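You operate a simulated robot arm through the tools that you are given. There is no shell and no other tool.

Carry out the task below with a simulated robot arm. There is one attempt and no reset: what you move stays moved.

Task
Clamp the yellow sneaker, foam-scrub its toe clean, wipe it dry and free the clamp.
Fine: purple brush and brown cloth back. Set down upright: purple scrub brush. What is to be rubbed or washed off counts as gone when no trace of it is left.

The check looks at the end state, three seconds after you hand in, the way a careful person would. Anything else that was tipped, shoved, dropped, spilled or broken makes it a failure. Flat cloth is picked up by pressing the open fingertips on it (5 to 10 N) and closing them slowly along it; thin cloth reads only 2 to 8 mm in the jaws.

Robot
A 7-joint arm with a two-finger parallel gripper, fixed in place. Base frame: the origin is on the floor under the middle of its stand, x ahead of it, y to its left, z up; the work surface is at about z = 840. Readings come in mm, rad, newtons and seconds.
It reaches about 1046 mm from its shoulder. Its first joint turns from -2.897 to 2.897 rad. Payload 1.57 kg.
The tool frame sits at the grasp point between the pads (the TCP): z along the fingers, y along the line on which they close. The tips reach 30 mm beyond it. Largest opening 80 mm; finger width 17, thickness 12; the body of the gripper, 40 by 82 mm, starts 80 mm behind the TCP.
Orientation is told as [roll, pitch, yaw] about the base's x, y, z axes, in that order, counted from this pose: with the fingers straight down and closing along the base's y, the tool's x points along the base's -x, its y along +y and its z along -z.

Tools
- The arm moves only by the tool arm_command. Its argument "deltas" is a list of rows, each a list of 7 numbers: the turn, a rotation vector about the tool's x, y, z in units of 4 degrees (1.0 is 4 degrees), then the shift along the tool's x, y, z in units of 25 mm (1.0 is 25 mm), then the closure, from 0 (fully open) to 1 (shut). In form: [[wx, wy, wz, dx, dy, dz, claw], ...]. A call has 1 to 20 rows; each row shifts and turns the commanded pose from where the row before left it, along the tool's axes as they then stand. A call with a number of a shift or a turn outside -1 to 1 is refused whole. Each row takes 0.2 s and may step no farther than 50 mm and 0.15 rad from the row before; otherwise, or with a gripper value out of range, the whole call is refused. Where a pose cannot be reached the arm comes as near as it can. A force on the tool above 90 N (or 10 N above the force at the start of the call, whichever is more), or a blocked arm, ends the call early, and 0.2 s more pass. Each finger travels about 153 mm/s and halts on what it meets, pressing with about 41 N; the grip force reading is that of the motor and also rises with nothing between the fingers. The clock runs only during rows and for 0.2 s after the last one: add rows that do not move to give the fingers time. It gives the time, the measured TCP pose, the force on the tool (base axes), the opening and the grip force at its end, in the units of the frame above (readings bear some noise), with the torque about the TCP (base axes, N m) and any sound that the robot's microphone picked up.
- Cameras (640 x 400 px; columns grow to the right, rows downward): "scene" is fixed at [49.5, 649.2, 1660]; the picture's right is [-0.75, -0.66, 0.00], its down [-0.61, 0.69, -0.39] and it looks along [0.26, -0.29, -0.92] (base axes); focal length 326 px, centre (320, 200). "wrist" rides on the gripper at [72, -7, -122] in the tool frame; the picture's right is [0.09, 1.00, 0.00], its down [-0.84, 0.08, -0.54] and it looks along [-0.54, 0.05, 0.84] (tool axes); focal length 238 px, centre (320, 200). There is no depth. A picture from a camera that has moved, and an enlarged one, comes with that camera's place and axes in the base frame and with its lens.
- get_image(camera): a new picture of that camera. No time passes.
- close_up(camera, box): a new picture of the part [left, top, right, bottom] of that camera's present view, enlarged. No time passes.
- job_done(): hands the job in; it is judged then, once.

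Places have to be worked out from the pictures, the camera data and where the tool is seen. Open the gripper and draw the arm clear of the work before you hand the job in, unless the task says otherwise.

The tools are called after ">>>" by a JSON object that holds its "op" and its "data". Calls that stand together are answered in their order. arm_command: Moves the arm, as the interface text tells. Its arguments: {"type":"object","properties":{"deltas":{"type":"array","items":{"type":"array","items":{"type":"number"}}}},"required":["deltas"]} The other tools are called the same way: get_image (camera) takes a picture; close_up (camera, box) takes an enlarged picture of a part of a camera's view; job_done () hands the job in.

At the start:

```text
t: 0.0
eef_pos: [209.9, 374.8, 1274.2]
ee_rot: [0.0, 0.002, -0.001]
contact_force: [0.2, -0.6, -0.6]
wrist_torque: [0.03, -0.02, -0.01]
opening: 80.1
grip_force: 0.1
```

scene: 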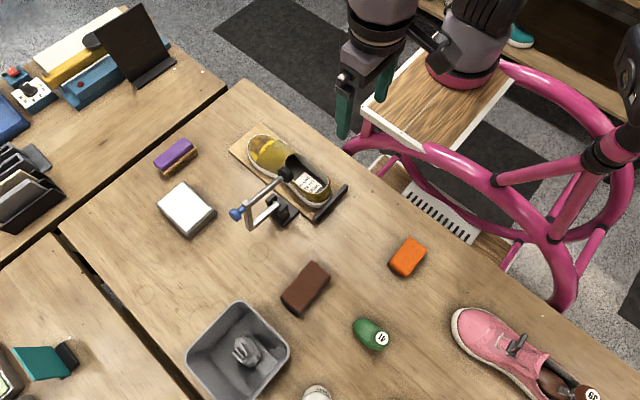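
wrist: 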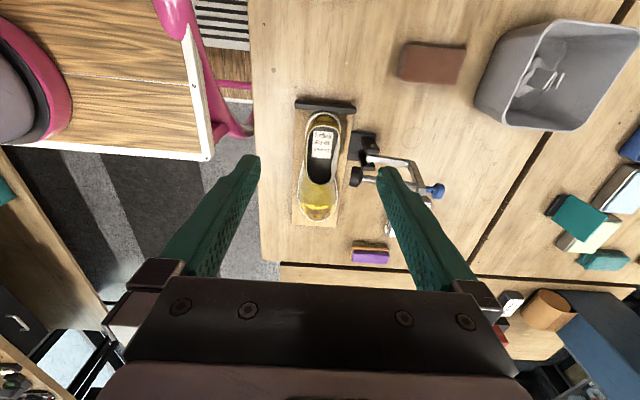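

I start by looking closer at the work area: the yellow shoe on its board with a clamp, the purple brush, a white block/foam container, and the brown block (cloth?).

>>> {"op": "close_up", "data": {"camera": "scene", "box": [140, 100, 360, 240]}}

>>> {"op": "close_up", "data": {"camera": "scene", "box": [170, 220, 450, 400]}}

>>> {"op": "close_up", "data": {"camera": "wrist", "box": [260, 80, 480, 280]}}

```text
2.86 times, centred on (250, 170) of scene
camera zoom: at [49.5, 649.2, 1660.0], right [-0.75, -0.66, 0.0], down [-0.61, 0.69, -0.39], along [0.26, -0.29, -0.92], focal length 932 px, centre (520, 286)
```

zoom: 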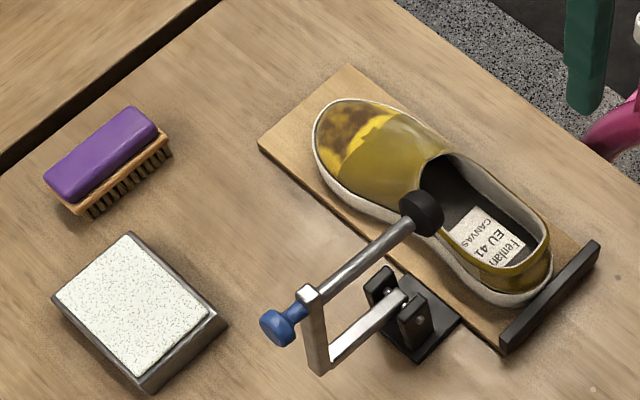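

```text
2.22 times, centred on (310, 310) of scene
camera zoom: at [49.5, 649.2, 1660.0], right [-0.75, -0.66, 0.0], down [-0.61, 0.69, -0.39], along [0.26, -0.29, -0.92], focal length 725 px, centre (342, -44)
```

zoom: 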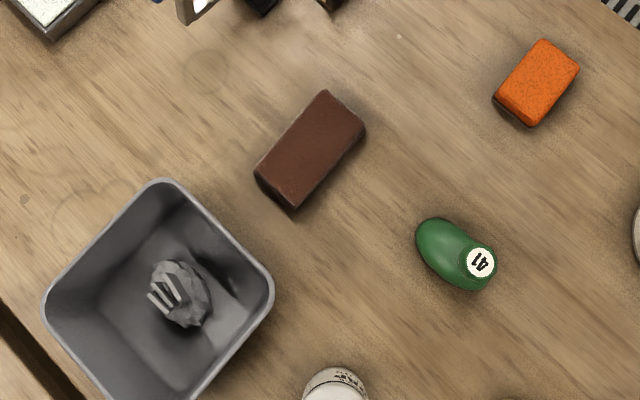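

```text
2.00 times, centred on (370, 180) of wrist
camera zoom: at [137.3, 367.5, 1396.7], right [-0.09, 1.0, 0.0], down [0.84, 0.08, 0.54], along [0.54, 0.05, -0.84], focal length 477 px, centre (220, 240)
```

zoom: 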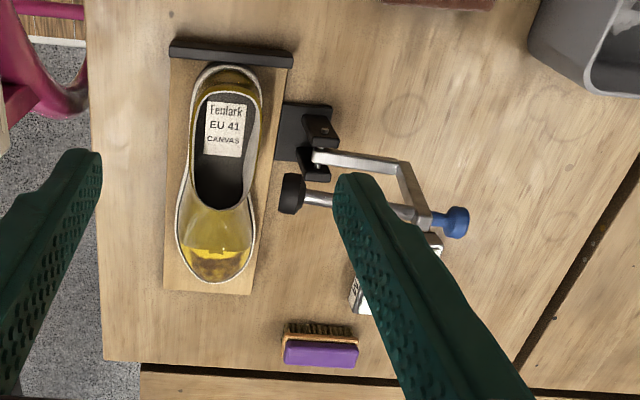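

I look over the rest of the scene to see labels, possible distractors and any instructions.

>>> {"op": "close_up", "data": {"camera": "scene", "box": [0, 0, 230, 150]}}

>>> {"op": "close_up", "data": {"camera": "scene", "box": [0, 250, 240, 400]}}

>>> {"op": "close_up", "data": {"camera": "scene", "box": [400, 250, 640, 400]}}

>>> {"op": "close_up", "data": {"camera": "scene", "box": [220, 340, 420, 400]}}

>>> {"op": "close_up", "data": {"camera": "scene", "box": [140, 130, 230, 250]}}

>>> {"op": "close_up", "data": {"camera": "scene", "box": [220, 120, 360, 240]}}

>>> {"op": "close_up", "data": {"camera": "wrist", "box": [480, 120, 640, 340]}}

```text
2.67 times, centred on (115, 75) of scene
camera zoom: at [49.5, 649.2, 1660.0], right [-0.75, -0.66, 0.0], down [-0.61, 0.69, -0.39], along [0.26, -0.29, -0.92], focal length 870 px, centre (867, 533)
```

zoom: 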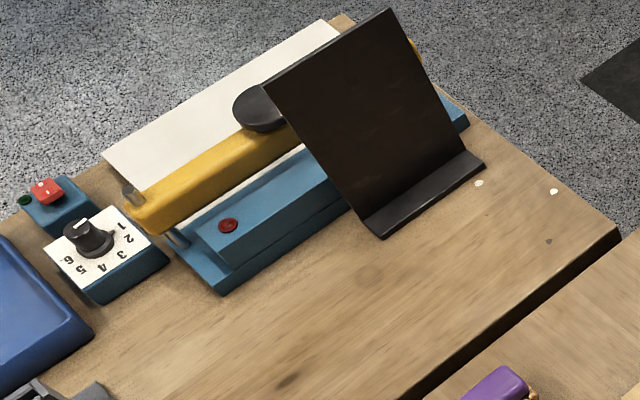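

```text
2.67 times, centred on (120, 325) of scene
camera zoom: at [49.5, 649.2, 1660.0], right [-0.75, -0.66, 0.0], down [-0.61, 0.69, -0.39], along [0.26, -0.29, -0.92], focal length 870 px, centre (853, -133)
```

zoom: 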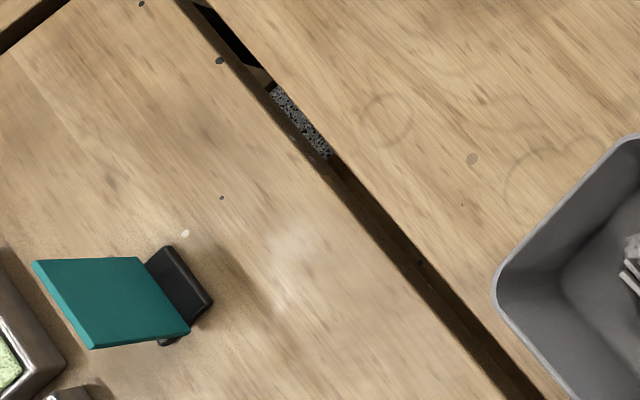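

```text
2.67 times, centred on (520, 325) of scene
camera zoom: at [49.5, 649.2, 1660.0], right [-0.75, -0.66, 0.0], down [-0.61, 0.69, -0.39], along [0.26, -0.29, -0.92], focal length 870 px, centre (-213, -133)
```

zoom: 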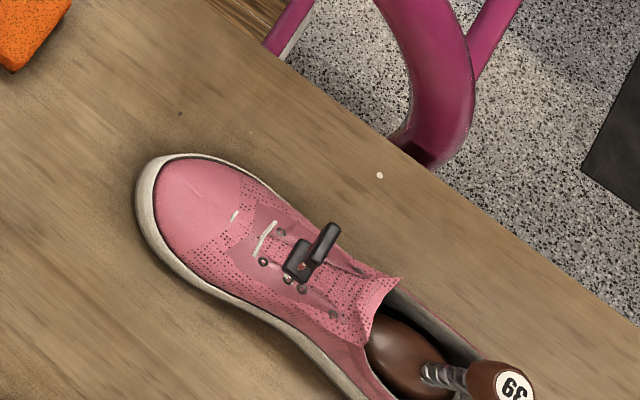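

```text
3.20 times, centred on (320, 370) of scene
camera zoom: at [49.5, 649.2, 1660.0], right [-0.75, -0.66, 0.0], down [-0.61, 0.69, -0.39], along [0.26, -0.29, -0.92], focal length 1044 px, centre (320, -344)
```

zoom: 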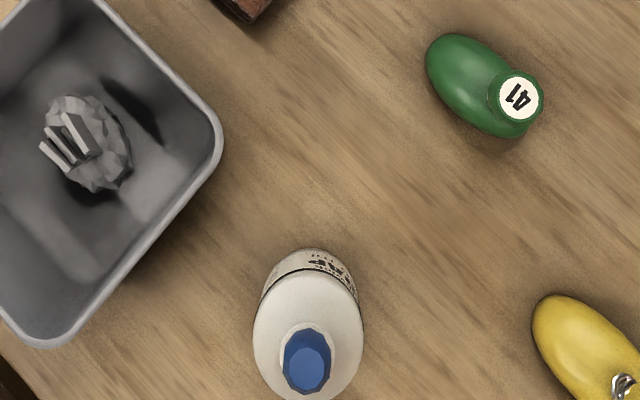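

```text
3.33 times, centred on (185, 190) of scene
camera zoom: at [49.5, 649.2, 1660.0], right [-0.75, -0.66, 0.0], down [-0.61, 0.69, -0.39], along [0.26, -0.29, -0.92], focal length 1087 px, centre (770, 233)
```

zoom: 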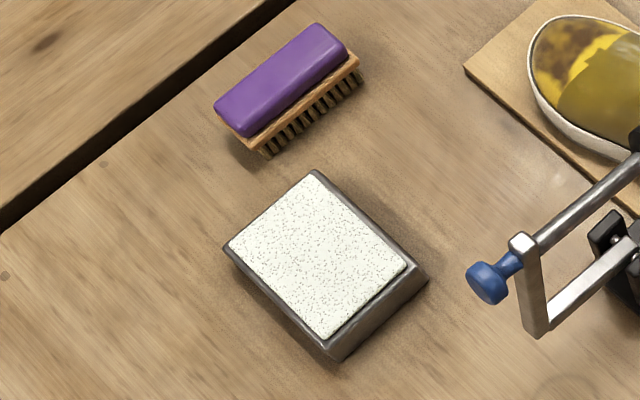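

```text
3.33 times, centred on (290, 180) of scene
camera zoom: at [49.5, 649.2, 1660.0], right [-0.75, -0.66, 0.0], down [-0.61, 0.69, -0.39], along [0.26, -0.29, -0.92], focal length 1087 px, centre (420, 267)
```

zoom: 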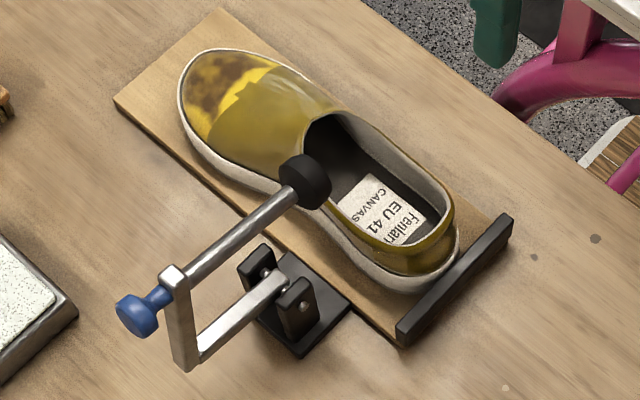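

```text
1.82 times, centred on (560, 230) of wrist
camera zoom: at [137.3, 367.5, 1396.7], right [-0.09, 1.0, 0.0], down [0.84, 0.08, 0.54], along [0.54, 0.05, -0.84], focal length 433 px, centre (-116, 146)
```

zoom: 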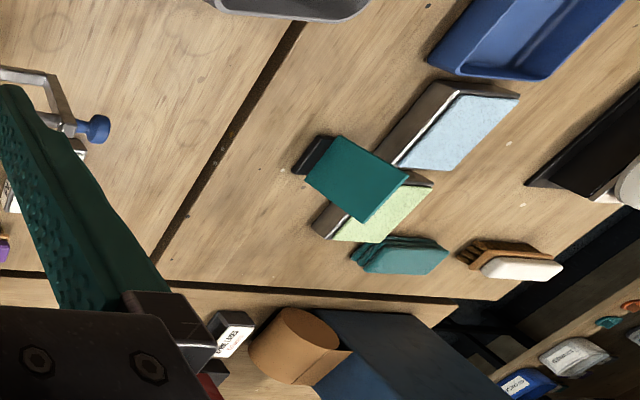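

The clamp seems to be a hinged swing arm (hinge near x≈329, y≈490) with its spindle pad at about (330, 450, 1010) in the open position; the shoe lies along x with its toe at +x. I move the wrist camera lower and nearer to the clamp to read its geometry and the labels.

>>> {"op": "arm_command", "data": {"deltas": [[0, 0, 0, 0.5, 0.8, 0.9, 0], [0, 0, 0, 0.5, 0.8, 0.9, 0], [0, 0, 0, 0.5, 0.8, 0.9, 0], [0, 0, 0, 0.5, 0.8, 0.9, 0], [0, 0, 0, 0.5, 0.8, 0.9, 0]]}}

```text
t: 1.2
eef_pos: [146.8, 472.8, 1162.0]
ee_rot: [0.001, 0.001, 0.001]
contact_force: [0.1, -1.0, -0.1]
wrist_torque: [0.03, 0.02, -0.01]
opening: 80.2
grip_force: 0.1
```

The arm moved as expected to (147, 473, 1162). I take wrist pictures here.

>>> {"op": "get_image", "data": {"camera": "wrist"}}

>>> {"op": "close_up", "data": {"camera": "wrist", "box": [200, 60, 420, 220]}}

>>> {"op": "get_image", "data": {"camera": "scene"}}

```text
taken
camera wrist: at [74.0, 466.5, 1284.0], right [-0.09, 1.0, 0.0], down [0.84, 0.08, 0.54], along [0.54, 0.05, -0.84], focal length 238 px, centre (320, 200)
```

wrist: 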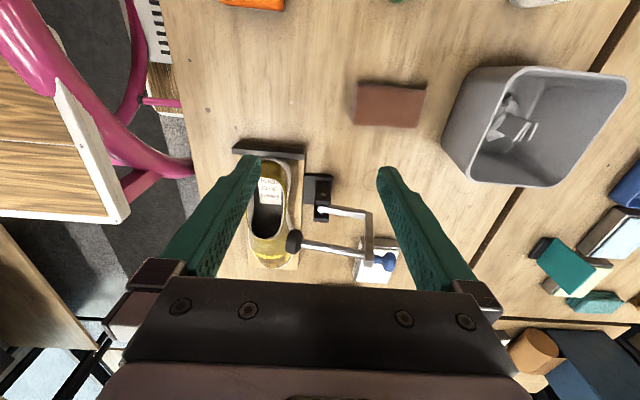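

```text
2.50 times, centred on (310, 140) of wrist
camera zoom: at [74.0, 466.5, 1284.0], right [-0.09, 1.0, 0.0], down [0.84, 0.08, 0.54], along [0.54, 0.05, -0.84], focal length 596 px, centre (345, 350)
```

zoom: 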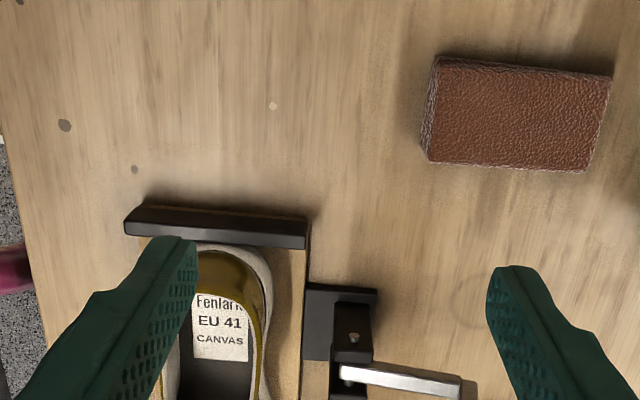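

```text
taken
```

scene: 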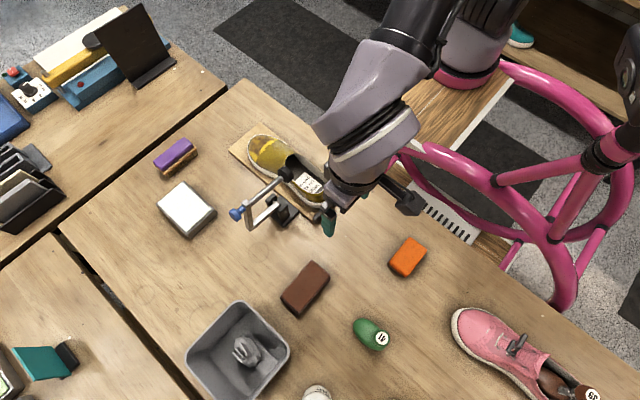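

The brown object looks like a thick leather-textured pad of about 110 x 65 mm. I want to check the other tables and the small items before starting, so I move the camera sideways.

>>> {"op": "arm_command", "data": {"deltas": [[0, 0, 0, 0, 1, -0.5, 0], [0, 0, 0, 0, 1, -0.5, 0], [0, 0, 0, 0, 1, -0.5, 0], [0, 0, 0, 0, 1, -0.5, 0], [0, 0, 0, 0, 1, 0, 0], [0, 0, 0, 0, 1, 0, 0], [0, 0, 0, 0, 1, 0, 0], [0, 0, 0, 0, 1, 0, 0]]}}

>>> {"op": "get_image", "data": {"camera": "wrist"}}

>>> {"op": "close_up", "data": {"camera": "wrist", "box": [60, 0, 340, 180]}}

>>> {"op": "close_up", "data": {"camera": "wrist", "box": [360, 0, 640, 180]}}

```text
t: 3.0
eef_pos: [148.4, 675.2, 1211.5]
ee_rot: [0.002, 0.003, 0.001]
contact_force: [0.5, -0.3, 0.9]
wrist_torque: [0.02, -0.01, 0.03]
opening: 79.9
grip_force: 0.1
```

```text
taken
camera wrist: at [75.5, 667.8, 1333.7], right [-0.09, 1.0, 0.0], down [0.84, 0.08, 0.54], along [0.54, 0.05, -0.84], focal length 238 px, centre (320, 200)
```

wrist: 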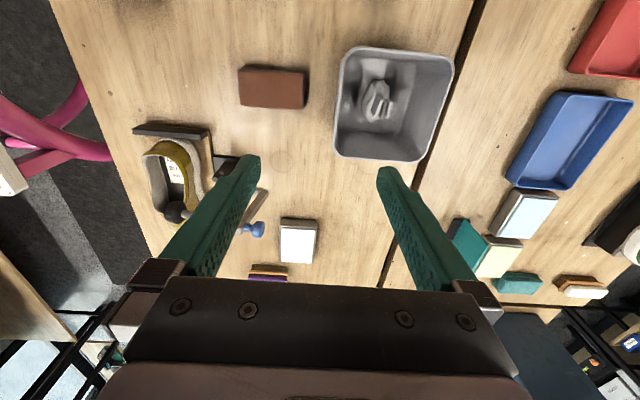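

```text
2.22 times, centred on (200, 90) of wrist
camera zoom: at [75.5, 667.8, 1333.7], right [-0.09, 1.0, 0.0], down [0.84, 0.08, 0.54], along [0.54, 0.05, -0.84], focal length 530 px, centre (587, 444)
```

zoom: 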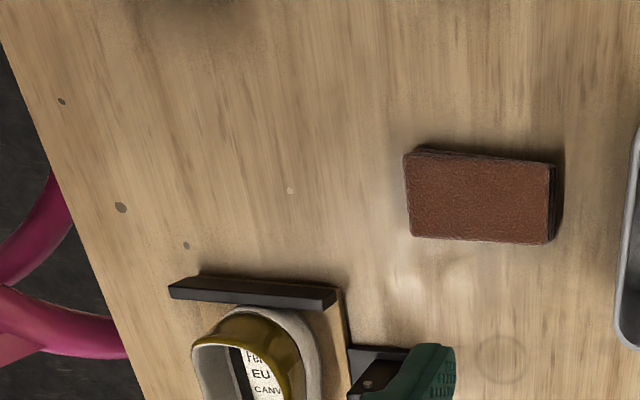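

```text
2.22 times, centred on (500, 90) of wrist
camera zoom: at [75.5, 667.8, 1333.7], right [-0.09, 1.0, 0.0], down [0.84, 0.08, 0.54], along [0.54, 0.05, -0.84], focal length 530 px, centre (-80, 444)
```

zoom: 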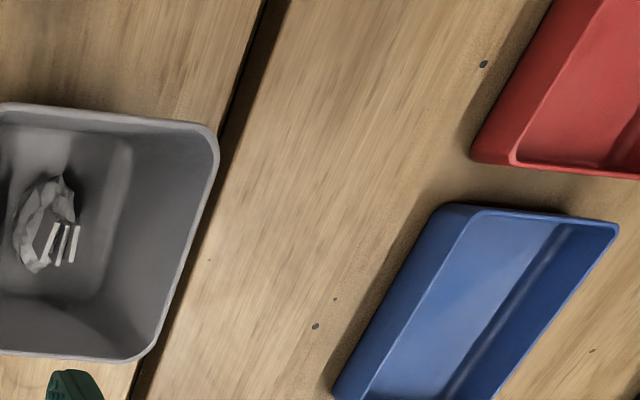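

I zoom the fixed camera on the bottle, the brown pad, and the tray label to identify what gives foam.

>>> {"op": "close_up", "data": {"camera": "scene", "box": [290, 370, 350, 400]}}

>>> {"op": "close_up", "data": {"camera": "scene", "box": [270, 250, 340, 320]}}

>>> {"op": "close_up", "data": {"camera": "scene", "box": [375, 225, 440, 285]}}

>>> {"op": "close_up", "data": {"camera": "wrist", "box": [230, 190, 340, 290]}}

```text
10.67 times, centred on (320, 385) of scene
camera zoom: at [49.5, 649.2, 1660.0], right [-0.75, -0.66, 0.0], down [-0.61, 0.69, -0.39], along [0.26, -0.29, -0.92], focal length 3478 px, centre (320, -1773)
```

zoom: 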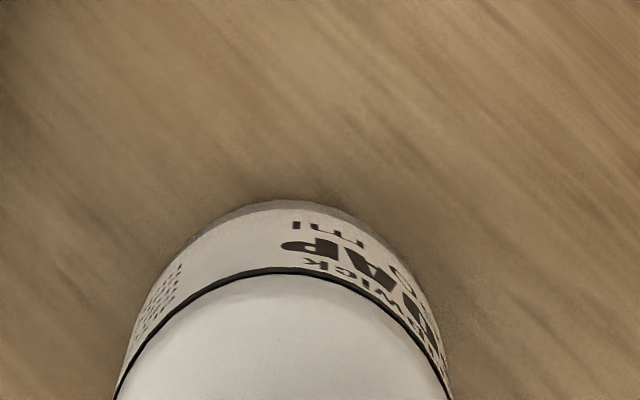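

```text
5.71 times, centred on (305, 285) of scene
camera zoom: at [49.5, 649.2, 1660.0], right [-0.75, -0.66, 0.0], down [-0.61, 0.69, -0.39], along [0.26, -0.29, -0.92], focal length 1863 px, centre (406, -286)
```

zoom: 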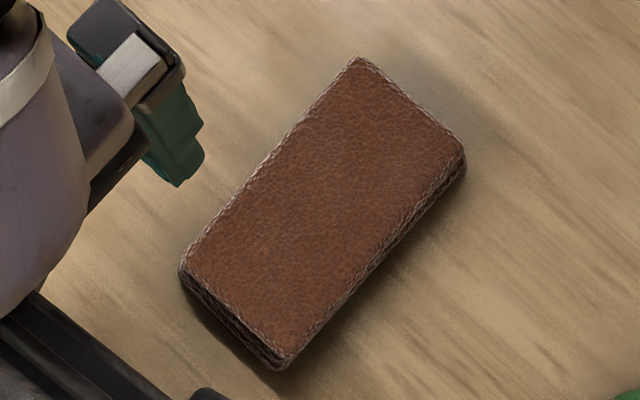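

```text
6.67 times, centred on (408, 255) of scene
camera zoom: at [49.5, 649.2, 1660.0], right [-0.75, -0.66, 0.0], down [-0.61, 0.69, -0.39], along [0.26, -0.29, -0.92], focal length 2174 px, centre (-263, -167)
```

zoom: 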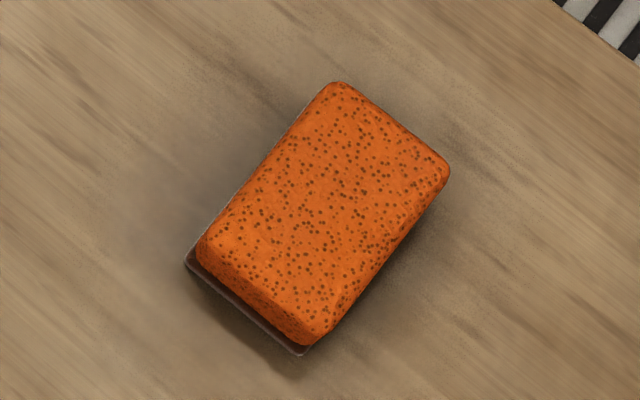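

```text
4.00 times, centred on (285, 240) of wrist
camera zoom: at [75.5, 667.8, 1333.7], right [-0.09, 1.0, 0.0], down [0.84, 0.08, 0.54], along [0.54, 0.05, -0.84], focal length 953 px, centre (460, 40)
```

zoom: 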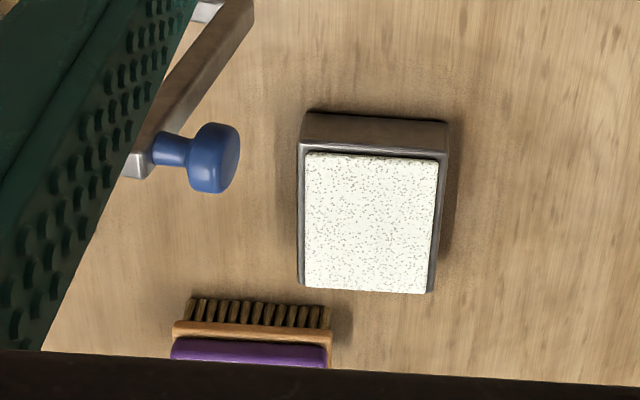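

The foam source is the white pad in the metal tray and the brown item is a stitched, folded cloth stack about 25 mm thick. Now I go over the clamp for a closer look at its hinge and knob.

>>> {"op": "arm_command", "data": {"deltas": [[0, 0, 0, -0.9, -0.7, 0.2, 0], [0, 0, 0, -0.9, -0.7, 0.2, 0], [0, 0, 0, -0.9, -0.7, 0.2, 0], [0, 0, 0, -0.9, -0.7, 0.2, 0], [0, 0, 0, -0.9, -0.7, 0.2, 0], [0, 0, 0, -0.9, -0.7, 0.2, 0], [0, 0, 0, -0.9, -0.7, 0.2, 0], [0, 0, 0, -0.9, -0.7, 0.2, 0], [0, 0, 0, -0.9, -0.7, 0.2, 0]]}}

>>> {"op": "get_image", "data": {"camera": "wrist"}}

>>> {"op": "close_up", "data": {"camera": "wrist", "box": [180, 30, 430, 200]}}

```text
t: 5.0
eef_pos: [350.4, 518.1, 1165.6]
ee_rot: [0.0, 0.002, 0.002]
contact_force: [-0.8, 0.3, 0.9]
wrist_torque: [-0.01, -0.02, 0.03]
opening: 79.8
grip_force: 0.1
```

```text
taken
camera wrist: at [277.5, 510.6, 1287.3], right [-0.09, 1.0, 0.0], down [0.84, 0.08, 0.54], along [0.54, 0.05, -0.84], focal length 238 px, centre (320, 200)
```

wrist: 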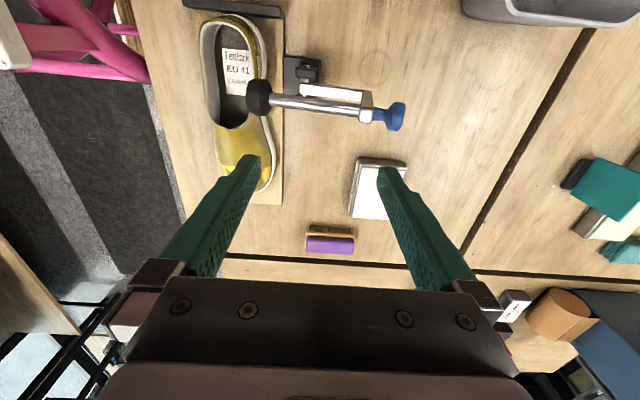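

```text
2.35 times, centred on (305, 115) of wrist
camera zoom: at [277.5, 510.6, 1287.3], right [-0.09, 1.0, 0.0], down [0.84, 0.08, 0.54], along [0.54, 0.05, -0.84], focal length 561 px, centre (355, 400)
```

zoom: 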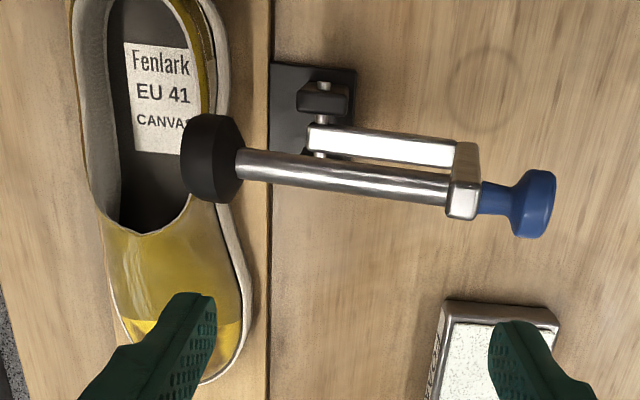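

The hinge is near (327, 491), knob at about (329, 592, 1045) and spindle at about 121 mm off the arm, so closed it comes down near y≈370, in the shoe opening. I now go look at the toe with its stain.

>>> {"op": "arm_command", "data": {"deltas": [[0, 0, 0, -0.9, -0.7, 0, 0], [0, 0, 0, -0.9, -0.7, 0, 0], [0, 0, 0, -0.9, -0.7, 0, 0], [0, 0, 0, -0.9, -0.7, 0.2, 0], [0, 0, 0, -0.9, -0.7, 0.5, 0], [0, 0, 0, -0.9, -0.7, 0.6, 0], [0, 0, 0, -0.6, -0.4, 0.6, 0]]}}

>>> {"op": "get_image", "data": {"camera": "wrist"}}

>>> {"op": "close_up", "data": {"camera": "wrist", "box": [220, 0, 420, 180]}}

>>> {"op": "close_up", "data": {"camera": "scene", "box": [240, 125, 300, 175]}}

```text
t: 6.6
eef_pos: [497.3, 402.3, 1118.9]
ee_rot: [0.002, 0.001, 0.001]
contact_force: [-0.2, 0.0, 0.0]
wrist_torque: [-0.01, 0.0, -0.02]
opening: 80.1
grip_force: 0.1
```

```text
taken
camera wrist: at [424.8, 395.3, 1240.2], right [-0.09, 1.0, 0.0], down [0.84, 0.08, 0.54], along [0.54, 0.05, -0.84], focal length 238 px, centre (320, 200)
```

wrist: 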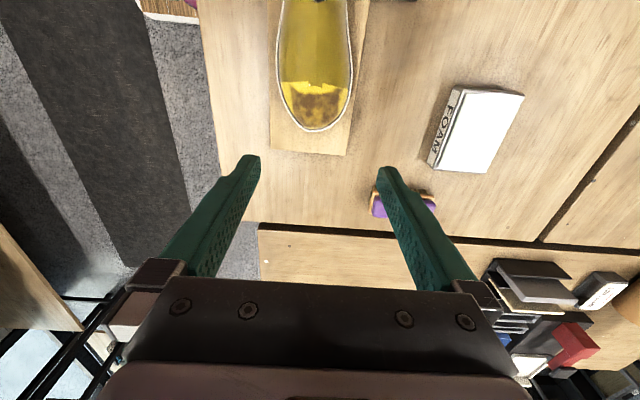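

```text
2.22 times, centred on (320, 90) of wrist
camera zoom: at [424.8, 395.3, 1240.2], right [-0.09, 1.0, 0.0], down [0.84, 0.08, 0.54], along [0.54, 0.05, -0.84], focal length 530 px, centre (320, 444)
```

zoom: 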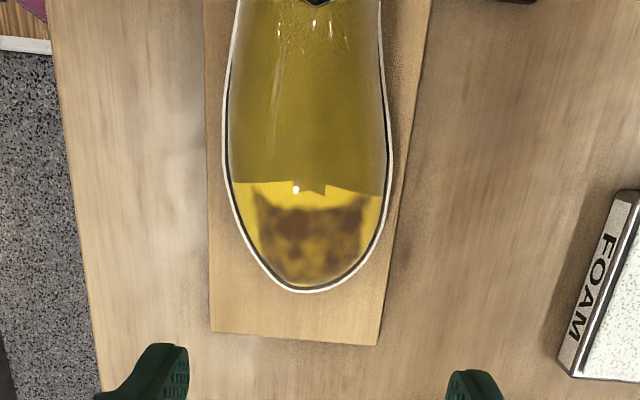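

```text
8.00 times, centred on (270, 150) of scene
camera zoom: at [49.5, 649.2, 1660.0], right [-0.75, -0.66, 0.0], down [-0.61, 0.69, -0.39], along [0.26, -0.29, -0.92], focal length 2609 px, centre (720, 600)
```

zoom: 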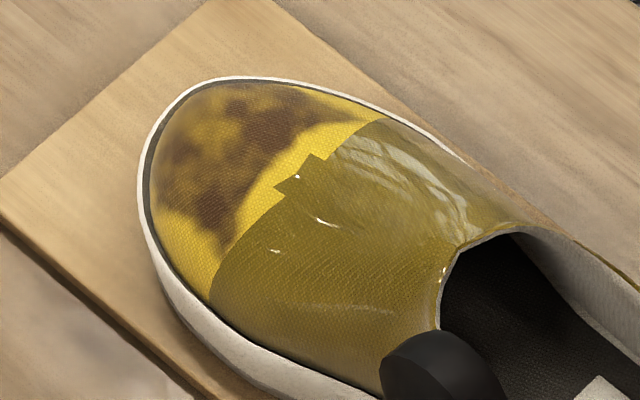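

The tray is labelled FOAM and the stain covers roughly x 470–528, y 358–428 on the toe. Hinge axis triangulates to about y=494, z=911, so the knob swings from (592, 1040) to about (384, 1031); I move above the knob and then yaw +90° so the fingers close along x.

>>> {"op": "arm_command", "data": {"deltas": [[0, 0, 0, 0.83, 0.95, -0.25, 0], [0, 0, 0, 0.83, 0.95, -0.25, 0], [0, 0, 0, 0.83, 0.95, -0.25, 0], [0, 0, 0, 0.83, 0.95, -0.25, 0], [0, 0, 0, 0.83, 0.95, -0.25, 0], [0, 0, 0, 0.83, 0.95, -0.25, 0], [0, 0, 0, 0.83, 0.95, -0.25, 0], [0, 0, 0, 0.83, 0.95, -0.25, 0], [0, 0, -1, 0, 0, 0, 0], [0, 0, -1, 0, 0, 0, 0], [0, 0, -1, 0, 0, 0, 0], [0, 0, -1, 0, 0, 0, 0], [0, 0, -1, 0, 0, 0, 0], [0, 0, -1, 0, 0, 0, 0], [0, 0, -1, 0, 0, 0, 0], [0, 0, -1, 0, 0, 0, 0], [0, 0, -1, 0, 0, 0, 0], [0, 0, -1, 0, 0, 0, 0], [0, 0, -1, 0, 0, 0, 0], [0, 0, -1, 0, 0, 0, 0]]}}

>>> {"op": "arm_command", "data": {"deltas": [[0, 0, -1, 0, 0, 0, 0], [0, 0, -1, 0, 0, 0, 0], [0, 0, -1, 0, 0, 0, 0], [0, 0, -1, 0, 0, 0, 0], [0, 0, -1, 0, 0, 0, 0], [0, 0, -1, 0, 0, 0, 0], [0, 0, -1, 0, 0, 0, 0], [0, 0, -1, 0, 0, 0, 0], [0, 0, -1, 0, 0, 0, 0], [0, 0, -1, 0, 0, 0, 0], [0, 0, -0.5, 0, 0, 0, 0]]}}

>>> {"op": "get_image", "data": {"camera": "wrist"}}

>>> {"op": "get_image", "data": {"camera": "scene"}}

```text
t: 10.8
eef_pos: [334.9, 592.3, 1169.5]
ee_rot: [0.003, 0.003, 0.839]
contact_force: [-0.1, -0.4, 0.0]
wrist_torque: [0.0, -0.01, 0.02]
opening: 79.8
grip_force: 0.1
```

```text
t: 13.2
eef_pos: [333.3, 592.7, 1169.6]
ee_rot: [0.002, -0.001, 1.573]
contact_force: [0.3, -0.2, 0.0]
wrist_torque: [0.03, -0.02, 0.02]
opening: 80.1
grip_force: 0.1
```

```text
taken
camera wrist: at [339.1, 520.5, 1291.3], right [-1.0, -0.09, 0.0], down [-0.08, 0.84, 0.54], along [-0.05, 0.54, -0.84], focal length 238 px, centre (320, 200)
```

wrist: 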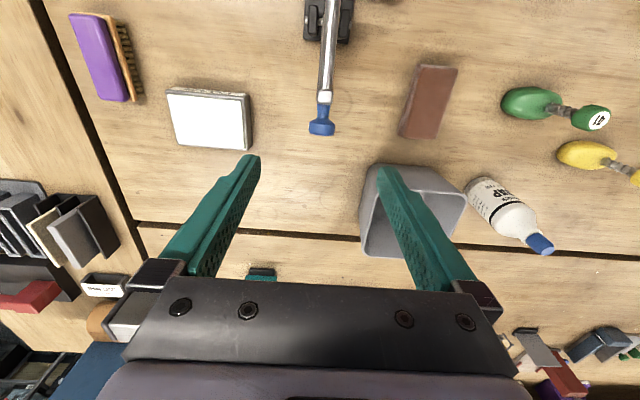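

```text
taken
```

scene: 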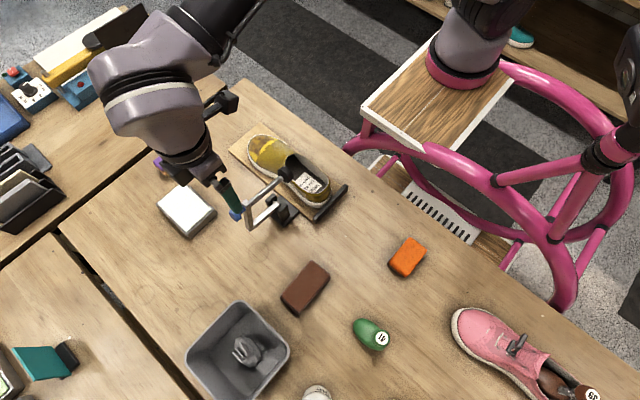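

The yaw works. I check the knob's x position relative to the TCP in a close-up before descending.

>>> {"op": "close_up", "data": {"camera": "wrist", "box": [270, 0, 370, 150]}}

>>> {"op": "close_up", "data": {"camera": "wrist", "box": [60, 0, 270, 160]}}

>>> {"op": "close_up", "data": {"camera": "wrist", "box": [380, 50, 520, 160]}}

```text
2.67 times, centred on (320, 75) of wrist
camera zoom: at [339.1, 520.5, 1291.3], right [-1.0, -0.09, 0.0], down [-0.08, 0.84, 0.54], along [-0.05, 0.54, -0.84], focal length 636 px, centre (320, 533)
```

zoom: 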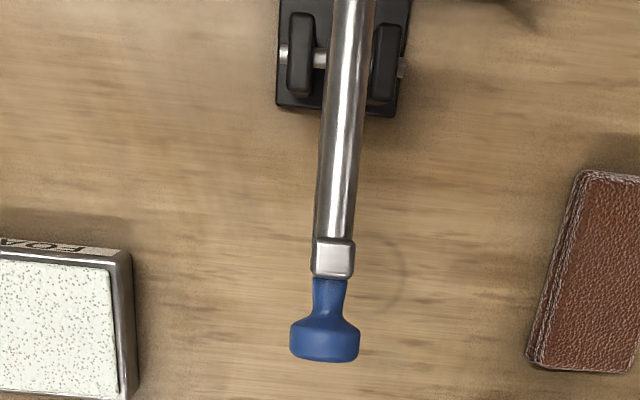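

```text
2.50 times, centred on (165, 80) of wrist
camera zoom: at [339.1, 520.5, 1291.3], right [-1.0, -0.09, 0.0], down [-0.08, 0.84, 0.54], along [-0.05, 0.54, -0.84], focal length 596 px, centre (708, 500)
```

zoom: 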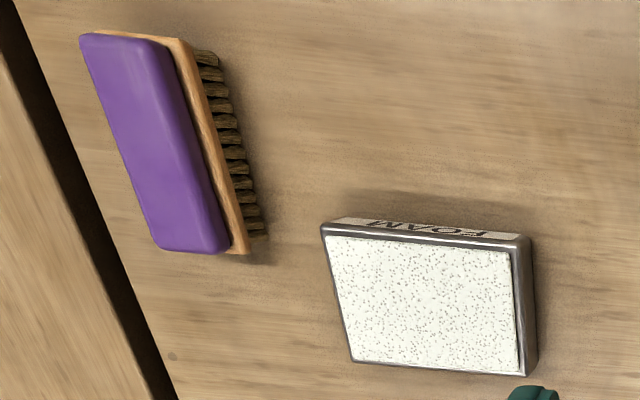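

```text
3.64 times, centred on (450, 105) of wrist
camera zoom: at [339.1, 520.5, 1291.3], right [-1.0, -0.09, 0.0], down [-0.08, 0.84, 0.54], along [-0.05, 0.54, -0.84], focal length 867 px, centre (-153, 546)
```

zoom: 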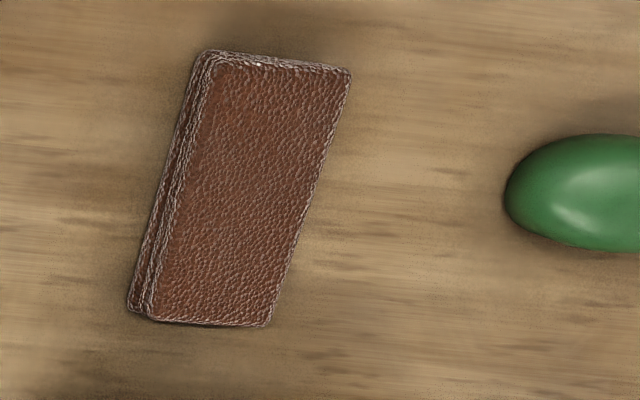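

Knob head sits at about (331, 591.5, 1040), 27 mm across. I descend with open fingers around it.

>>> {"op": "arm_command", "data": {"deltas": [[0, 0, 0, 0.02, 0.03, 1, 0], [0, 0, 0, 0.02, 0.03, 1, 0], [0, 0, 0, 0.02, 0.03, 1, 0], [0, 0, 0, 0, 0, 1, 0], [0, 0, 0, 0, 0, 1, 0], [0, 0, 0, 0, 0, 0.1, 0]]}}

>>> {"op": "get_image", "data": {"camera": "wrist"}}

>>> {"op": "close_up", "data": {"camera": "scene", "box": [180, 140, 330, 250]}}

```text
t: 14.6
eef_pos: [329.7, 591.8, 1042.2]
ee_rot: [0.001, 0.0, 1.57]
contact_force: [-0.5, 0.3, 0.6]
wrist_torque: [0.01, 0.03, 0.01]
opening: 80.0
grip_force: 0.1
```

```text
taken
camera wrist: at [336.1, 520.1, 1164.3], right [-1.0, -0.09, 0.0], down [-0.08, 0.84, 0.54], along [-0.05, 0.54, -0.84], focal length 238 px, centre (320, 200)
```

wrist: 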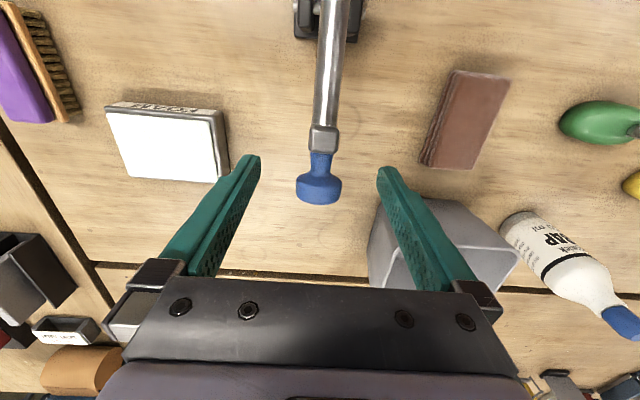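

```text
3.64 times, centred on (255, 195) of scene
camera zoom: at [49.5, 649.2, 1660.0], right [-0.75, -0.66, 0.0], down [-0.61, 0.69, -0.39], along [0.26, -0.29, -0.92], focal length 1186 px, centre (556, 218)
```

zoom: 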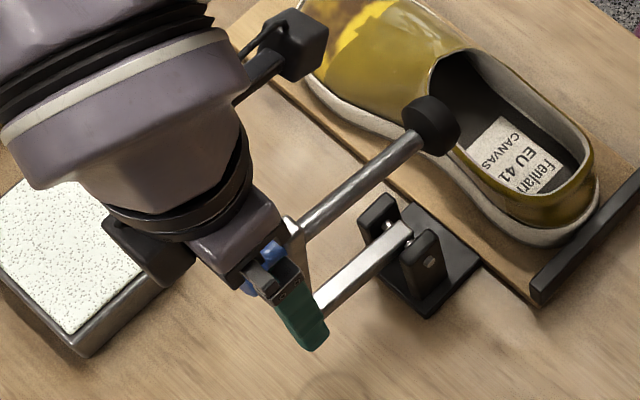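

The knob head is right at the TCP (image 318,188 vs TCP 321,192). I close on it.

>>> {"op": "arm_command", "data": {"deltas": [[0, 0, 0, 0, -0.05, 0, 0.4], [0, 0, 0, 0, 0, 0, 0.6], [0, 0, 0, 0, 0, 0, 0.8], [0, 0, 0, 0, 0, 0, 1], [0, 0, 0, 0, 0, 0, 1]]}}

>>> {"op": "get_image", "data": {"camera": "wrist"}}

```text
t: 15.8
eef_pos: [329.7, 593.0, 1042.4]
ee_rot: [0.001, 0.0, 1.57]
contact_force: [-4.6, -0.2, -1.8]
wrist_torque: [0.06, 0.03, 0.02]
opening: 27.2
grip_force: 38.0
```

```text
taken
camera wrist: at [337.0, 519.8, 1164.2], right [-1.0, -0.09, 0.0], down [-0.08, 0.84, 0.54], along [-0.05, 0.54, -0.84], focal length 238 px, centre (320, 200)
```

wrist: 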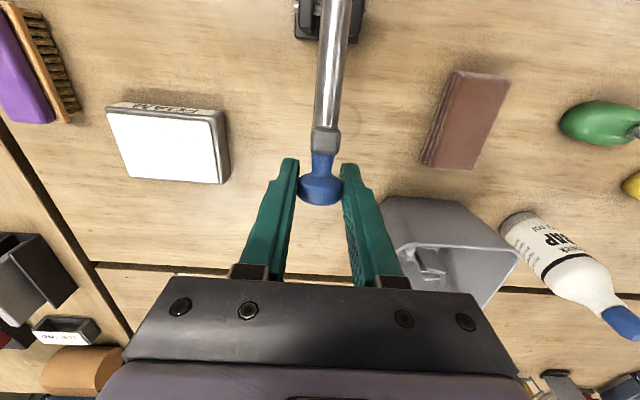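

Firm grip on the knob (27.2 mm). I start swinging it along the hinge arc, first a short stretch to check forces.

>>> {"op": "arm_command", "data": {"deltas": [[0, 0, 0, 0.396, 0, -0.276, 1], [0, 0, 0, 0.392, 0, -0.236, 1], [0, 0, 0, 0.408, 0, -0.208, 1]]}}

>>> {"op": "close_up", "data": {"camera": "scene", "box": [180, 140, 330, 250]}}

>>> {"op": "get_image", "data": {"camera": "wrist"}}

```text
t: 16.6
eef_pos: [329.8, 562.8, 1061.3]
ee_rot: [0.001, -0.002, 1.572]
contact_force: [-8.8, 8.6, 0.7]
wrist_torque: [0.96, 0.01, -0.01]
opening: 27.4
grip_force: 37.6
```

```text
3.64 times, centred on (255, 195) of scene
camera zoom: at [49.5, 649.2, 1660.0], right [-0.75, -0.66, 0.0], down [-0.61, 0.69, -0.39], along [0.26, -0.29, -0.92], focal length 1186 px, centre (556, 218)
```

zoom: 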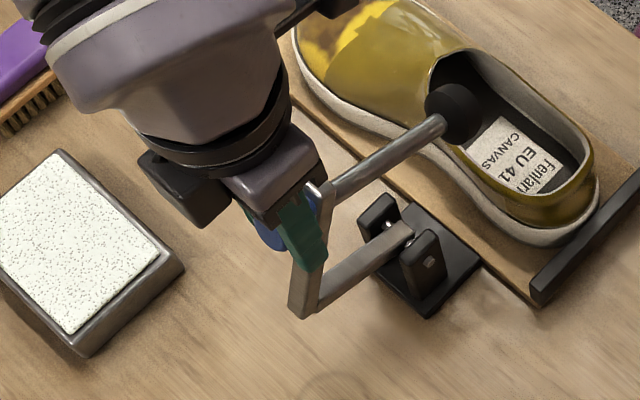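

```text
taken
camera wrist: at [337.0, 490.0, 1182.4], right [-1.0, -0.09, 0.0], down [-0.08, 0.84, 0.54], along [-0.05, 0.54, -0.84], focal length 238 px, centre (320, 200)
```

wrist: 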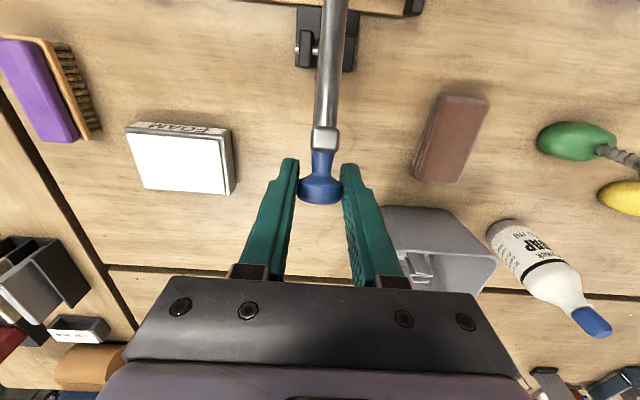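

The clamp arm swings freely with modest force (about 9 N). I continue along the arc.

>>> {"op": "arm_command", "data": {"deltas": [[0, 0, 0, 0.424, 0, -0.18, 1], [0, 0, 0, 0.432, 0, -0.148, 1], [0, 0, 0, 0.444, 0, -0.12, 1], [0, 0, 0, 0.452, 0, -0.088, 1], [0, 0, 0, 0.456, 0, -0.056, 1]]}}

>>> {"op": "close_up", "data": {"camera": "scene", "box": [180, 140, 330, 250]}}

>>> {"op": "get_image", "data": {"camera": "wrist"}}

```text
t: 17.8
eef_pos: [330.4, 504.6, 1075.2]
ee_rot: [0.003, -0.002, 1.572]
contact_force: [-12.1, 6.4, 3.5]
wrist_torque: [0.91, 0.05, 0.15]
opening: 27.3
grip_force: 37.9
```

```text
3.64 times, centred on (255, 195) of scene
camera zoom: at [49.5, 649.2, 1660.0], right [-0.75, -0.66, 0.0], down [-0.61, 0.69, -0.39], along [0.26, -0.29, -0.92], focal length 1186 px, centre (556, 218)
```

zoom: 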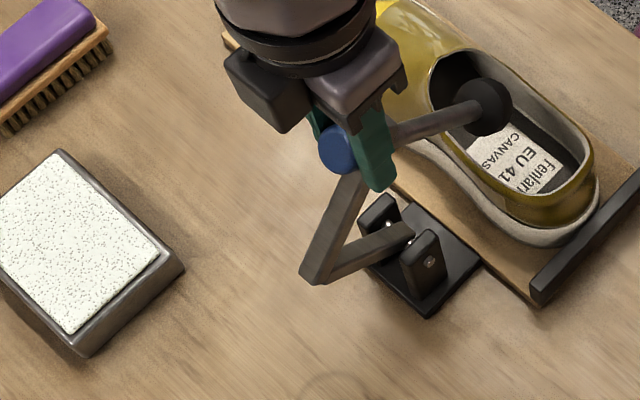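

```text
taken
camera wrist: at [336.9, 432.9, 1196.8], right [-1.0, -0.09, 0.0], down [-0.08, 0.84, 0.54], along [-0.05, 0.54, -0.84], focal length 238 px, centre (320, 200)
```

wrist: 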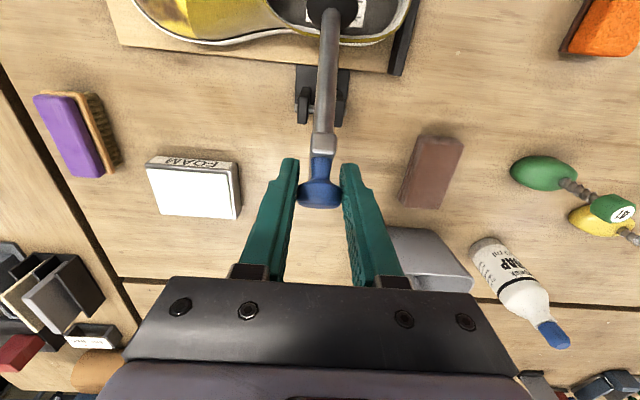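

Halfway there; a small side force of -12 N in x suggests I shift 1.5 mm to -x. I continue the arc past the top.

>>> {"op": "arm_command", "data": {"deltas": [[0, 0, 0, 0.456, 0.03, -0.024, 1], [0, 0, 0, 0.46, 0.03, 0.008, 1], [0, 0, 0, 0.456, 0, 0.04, 1], [0, 0, 0, 0.456, 0, 0.072, 1], [0, 0, 0, 0.446, 0, 0.104, 1]]}}

>>> {"op": "close_up", "data": {"camera": "scene", "box": [180, 110, 330, 220]}}

>>> {"op": "get_image", "data": {"camera": "wrist"}}

```text
t: 19.0
eef_pos: [330.3, 448.2, 1068.6]
ee_rot: [0.001, 0.0, 1.57]
contact_force: [-6.9, 5.3, 6.1]
wrist_torque: [1.05, -0.03, -0.01]
opening: 27.3
grip_force: 37.7
```

```text
3.64 times, centred on (255, 165) of scene
camera zoom: at [49.5, 649.2, 1660.0], right [-0.75, -0.66, 0.0], down [-0.61, 0.69, -0.39], along [0.26, -0.29, -0.92], focal length 1186 px, centre (556, 327)
```

zoom: 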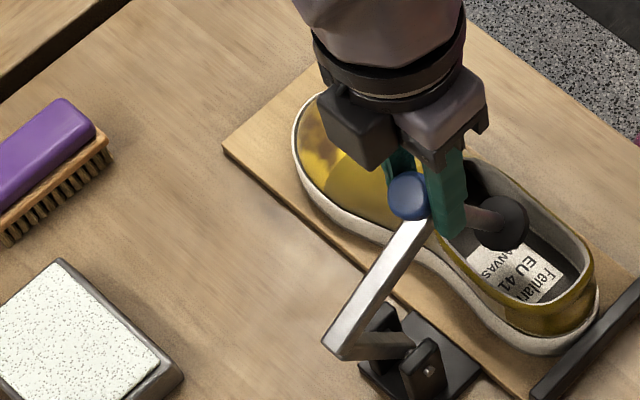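

```text
taken
camera wrist: at [336.8, 376.0, 1190.7], right [-1.0, -0.09, 0.0], down [-0.08, 0.84, 0.54], along [-0.05, 0.54, -0.84], focal length 238 px, centre (320, 200)
```

wrist: 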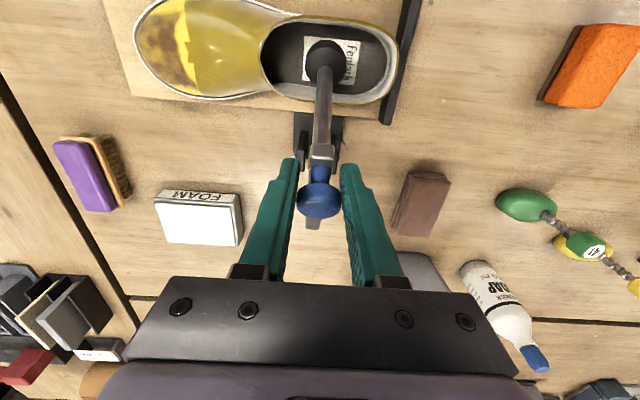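

The pad is heading into the middle of the shoe opening. I continue downward in smaller batches, watching the force.

>>> {"op": "arm_command", "data": {"deltas": [[0, 0, 0, 0.438, 0.02, 0.136, 1], [0, 0, 0, 0.428, 0, 0.164, 1], [0, 0, 0, 0.416, 0, 0.192, 1], [0, 0, 0, 0.404, 0, 0.224, 1]]}}

>>> {"op": "get_image", "data": {"camera": "wrist"}}

>>> {"op": "close_up", "data": {"camera": "scene", "box": [220, 110, 370, 220]}}

```text
t: 20.0
eef_pos: [330.5, 406.6, 1052.1]
ee_rot: [0.001, 0.0, 1.569]
contact_force: [5.2, -0.8, 9.0]
wrist_torque: [0.84, -0.04, 0.04]
opening: 26.4
grip_force: 37.0
```

```text
taken
camera wrist: at [336.7, 334.1, 1173.3], right [-1.0, -0.09, 0.0], down [-0.08, 0.84, 0.54], along [-0.05, 0.54, -0.84], focal length 238 px, centre (320, 200)
```

wrist: 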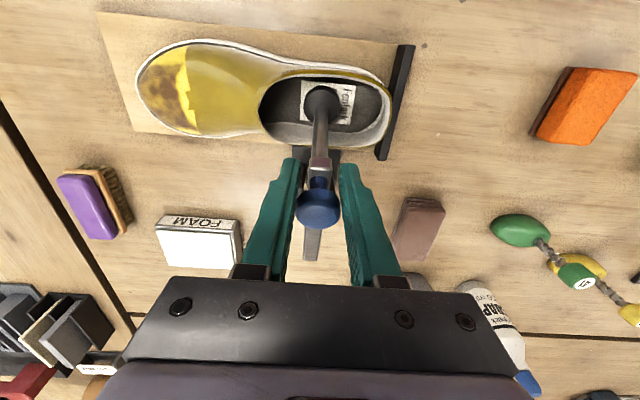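

```text
3.64 times, centred on (295, 165) of scene
camera zoom: at [49.5, 649.2, 1660.0], right [-0.75, -0.66, 0.0], down [-0.61, 0.69, -0.39], along [0.26, -0.29, -0.92], focal length 1186 px, centre (411, 327)
```

zoom: 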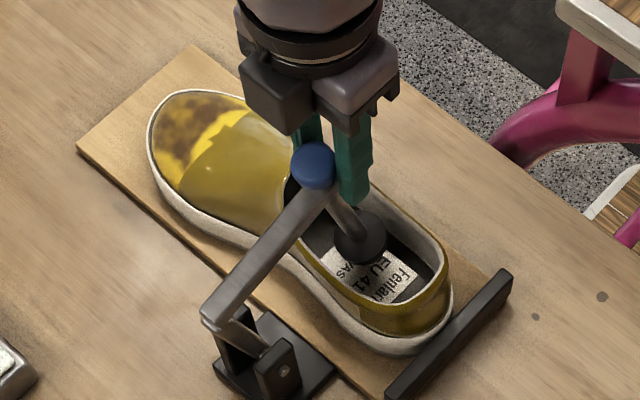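

Knob still held; about 10° remain. I move in single steps and watch the vertical force for contact with the insole or hinge stop.

>>> {"op": "arm_command", "data": {"deltas": [[0, 0, 0, 0.384, 0, 0.248, 1]]}}

>>> {"op": "arm_command", "data": {"deltas": [[0, 0, 0, 0.184, 0, 0.138, 1]]}}

>>> {"op": "get_image", "data": {"camera": "wrist"}}

>>> {"op": "close_up", "data": {"camera": "scene", "box": [220, 110, 370, 220]}}

```text
t: 20.4
eef_pos: [330.6, 395.7, 1044.2]
ee_rot: [0.0, -0.001, 1.569]
contact_force: [6.1, -5.2, 12.5]
wrist_torque: [0.7, -0.18, -0.04]
opening: 15.5
grip_force: 31.0
```

```text
t: 20.8
eef_pos: [330.1, 391.9, 1041.1]
ee_rot: [0.002, -0.001, 1.571]
contact_force: [9.2, -2.3, 6.8]
wrist_torque: [0.98, -0.49, 0.15]
opening: 15.7
grip_force: 31.2
```

```text
taken
camera wrist: at [336.8, 318.9, 1162.9], right [-1.0, -0.09, 0.0], down [-0.08, 0.84, 0.54], along [-0.05, 0.54, -0.84], focal length 238 px, centre (320, 200)
```

wrist: 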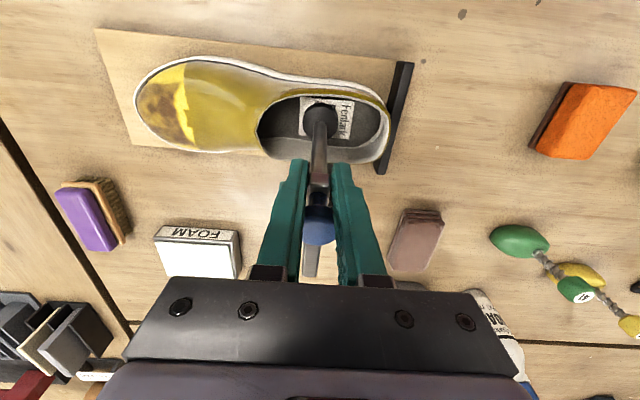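

```text
3.64 times, centred on (295, 165) of scene
camera zoom: at [49.5, 649.2, 1660.0], right [-0.75, -0.66, 0.0], down [-0.61, 0.69, -0.39], along [0.26, -0.29, -0.92], focal length 1186 px, centre (411, 327)
```

zoom: 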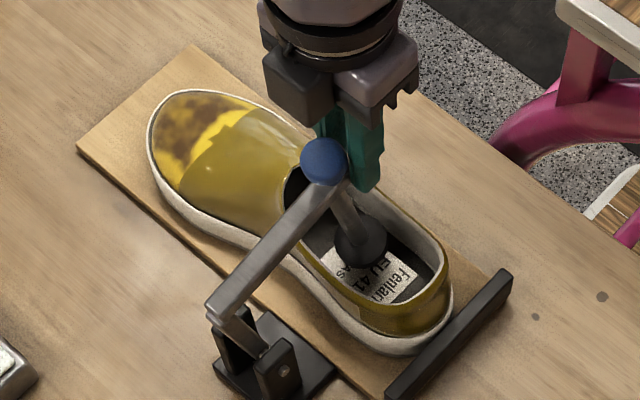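

The fingers slid off the knob head onto the thinner part (opening 15.6 mm) while the clamp arm stayed near 78°. I zoom in to see whether the pad already rests on something.

>>> {"op": "close_up", "data": {"camera": "wrist", "box": [250, 70, 400, 260]}}

>>> {"op": "close_up", "data": {"camera": "scene", "box": [270, 130, 350, 220]}}

```text
2.11 times, centred on (325, 165) of wrist
camera zoom: at [336.8, 318.9, 1162.9], right [-1.0, -0.09, 0.0], down [-0.08, 0.84, 0.54], along [-0.05, 0.54, -0.84], focal length 502 px, centre (310, 274)
```

zoom: 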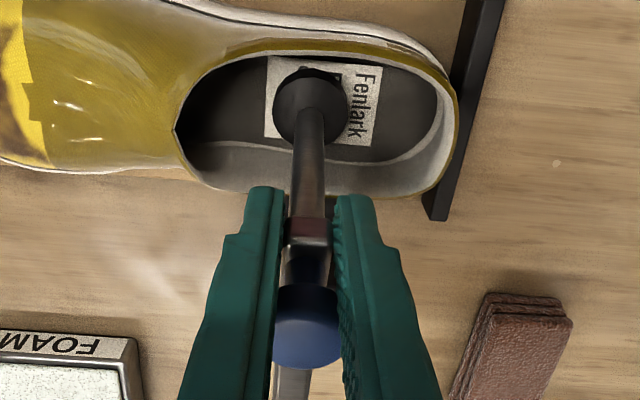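

```text
4.44 times, centred on (310, 175) of scene
camera zoom: at [49.5, 649.2, 1660.0], right [-0.75, -0.66, 0.0], down [-0.61, 0.69, -0.39], along [0.26, -0.29, -0.92], focal length 1449 px, centre (364, 311)
```

zoom: 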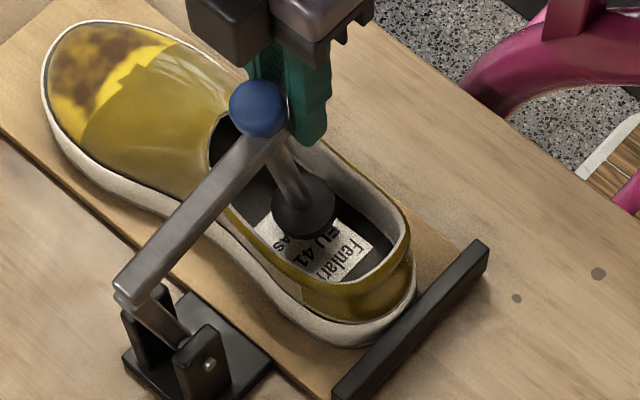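

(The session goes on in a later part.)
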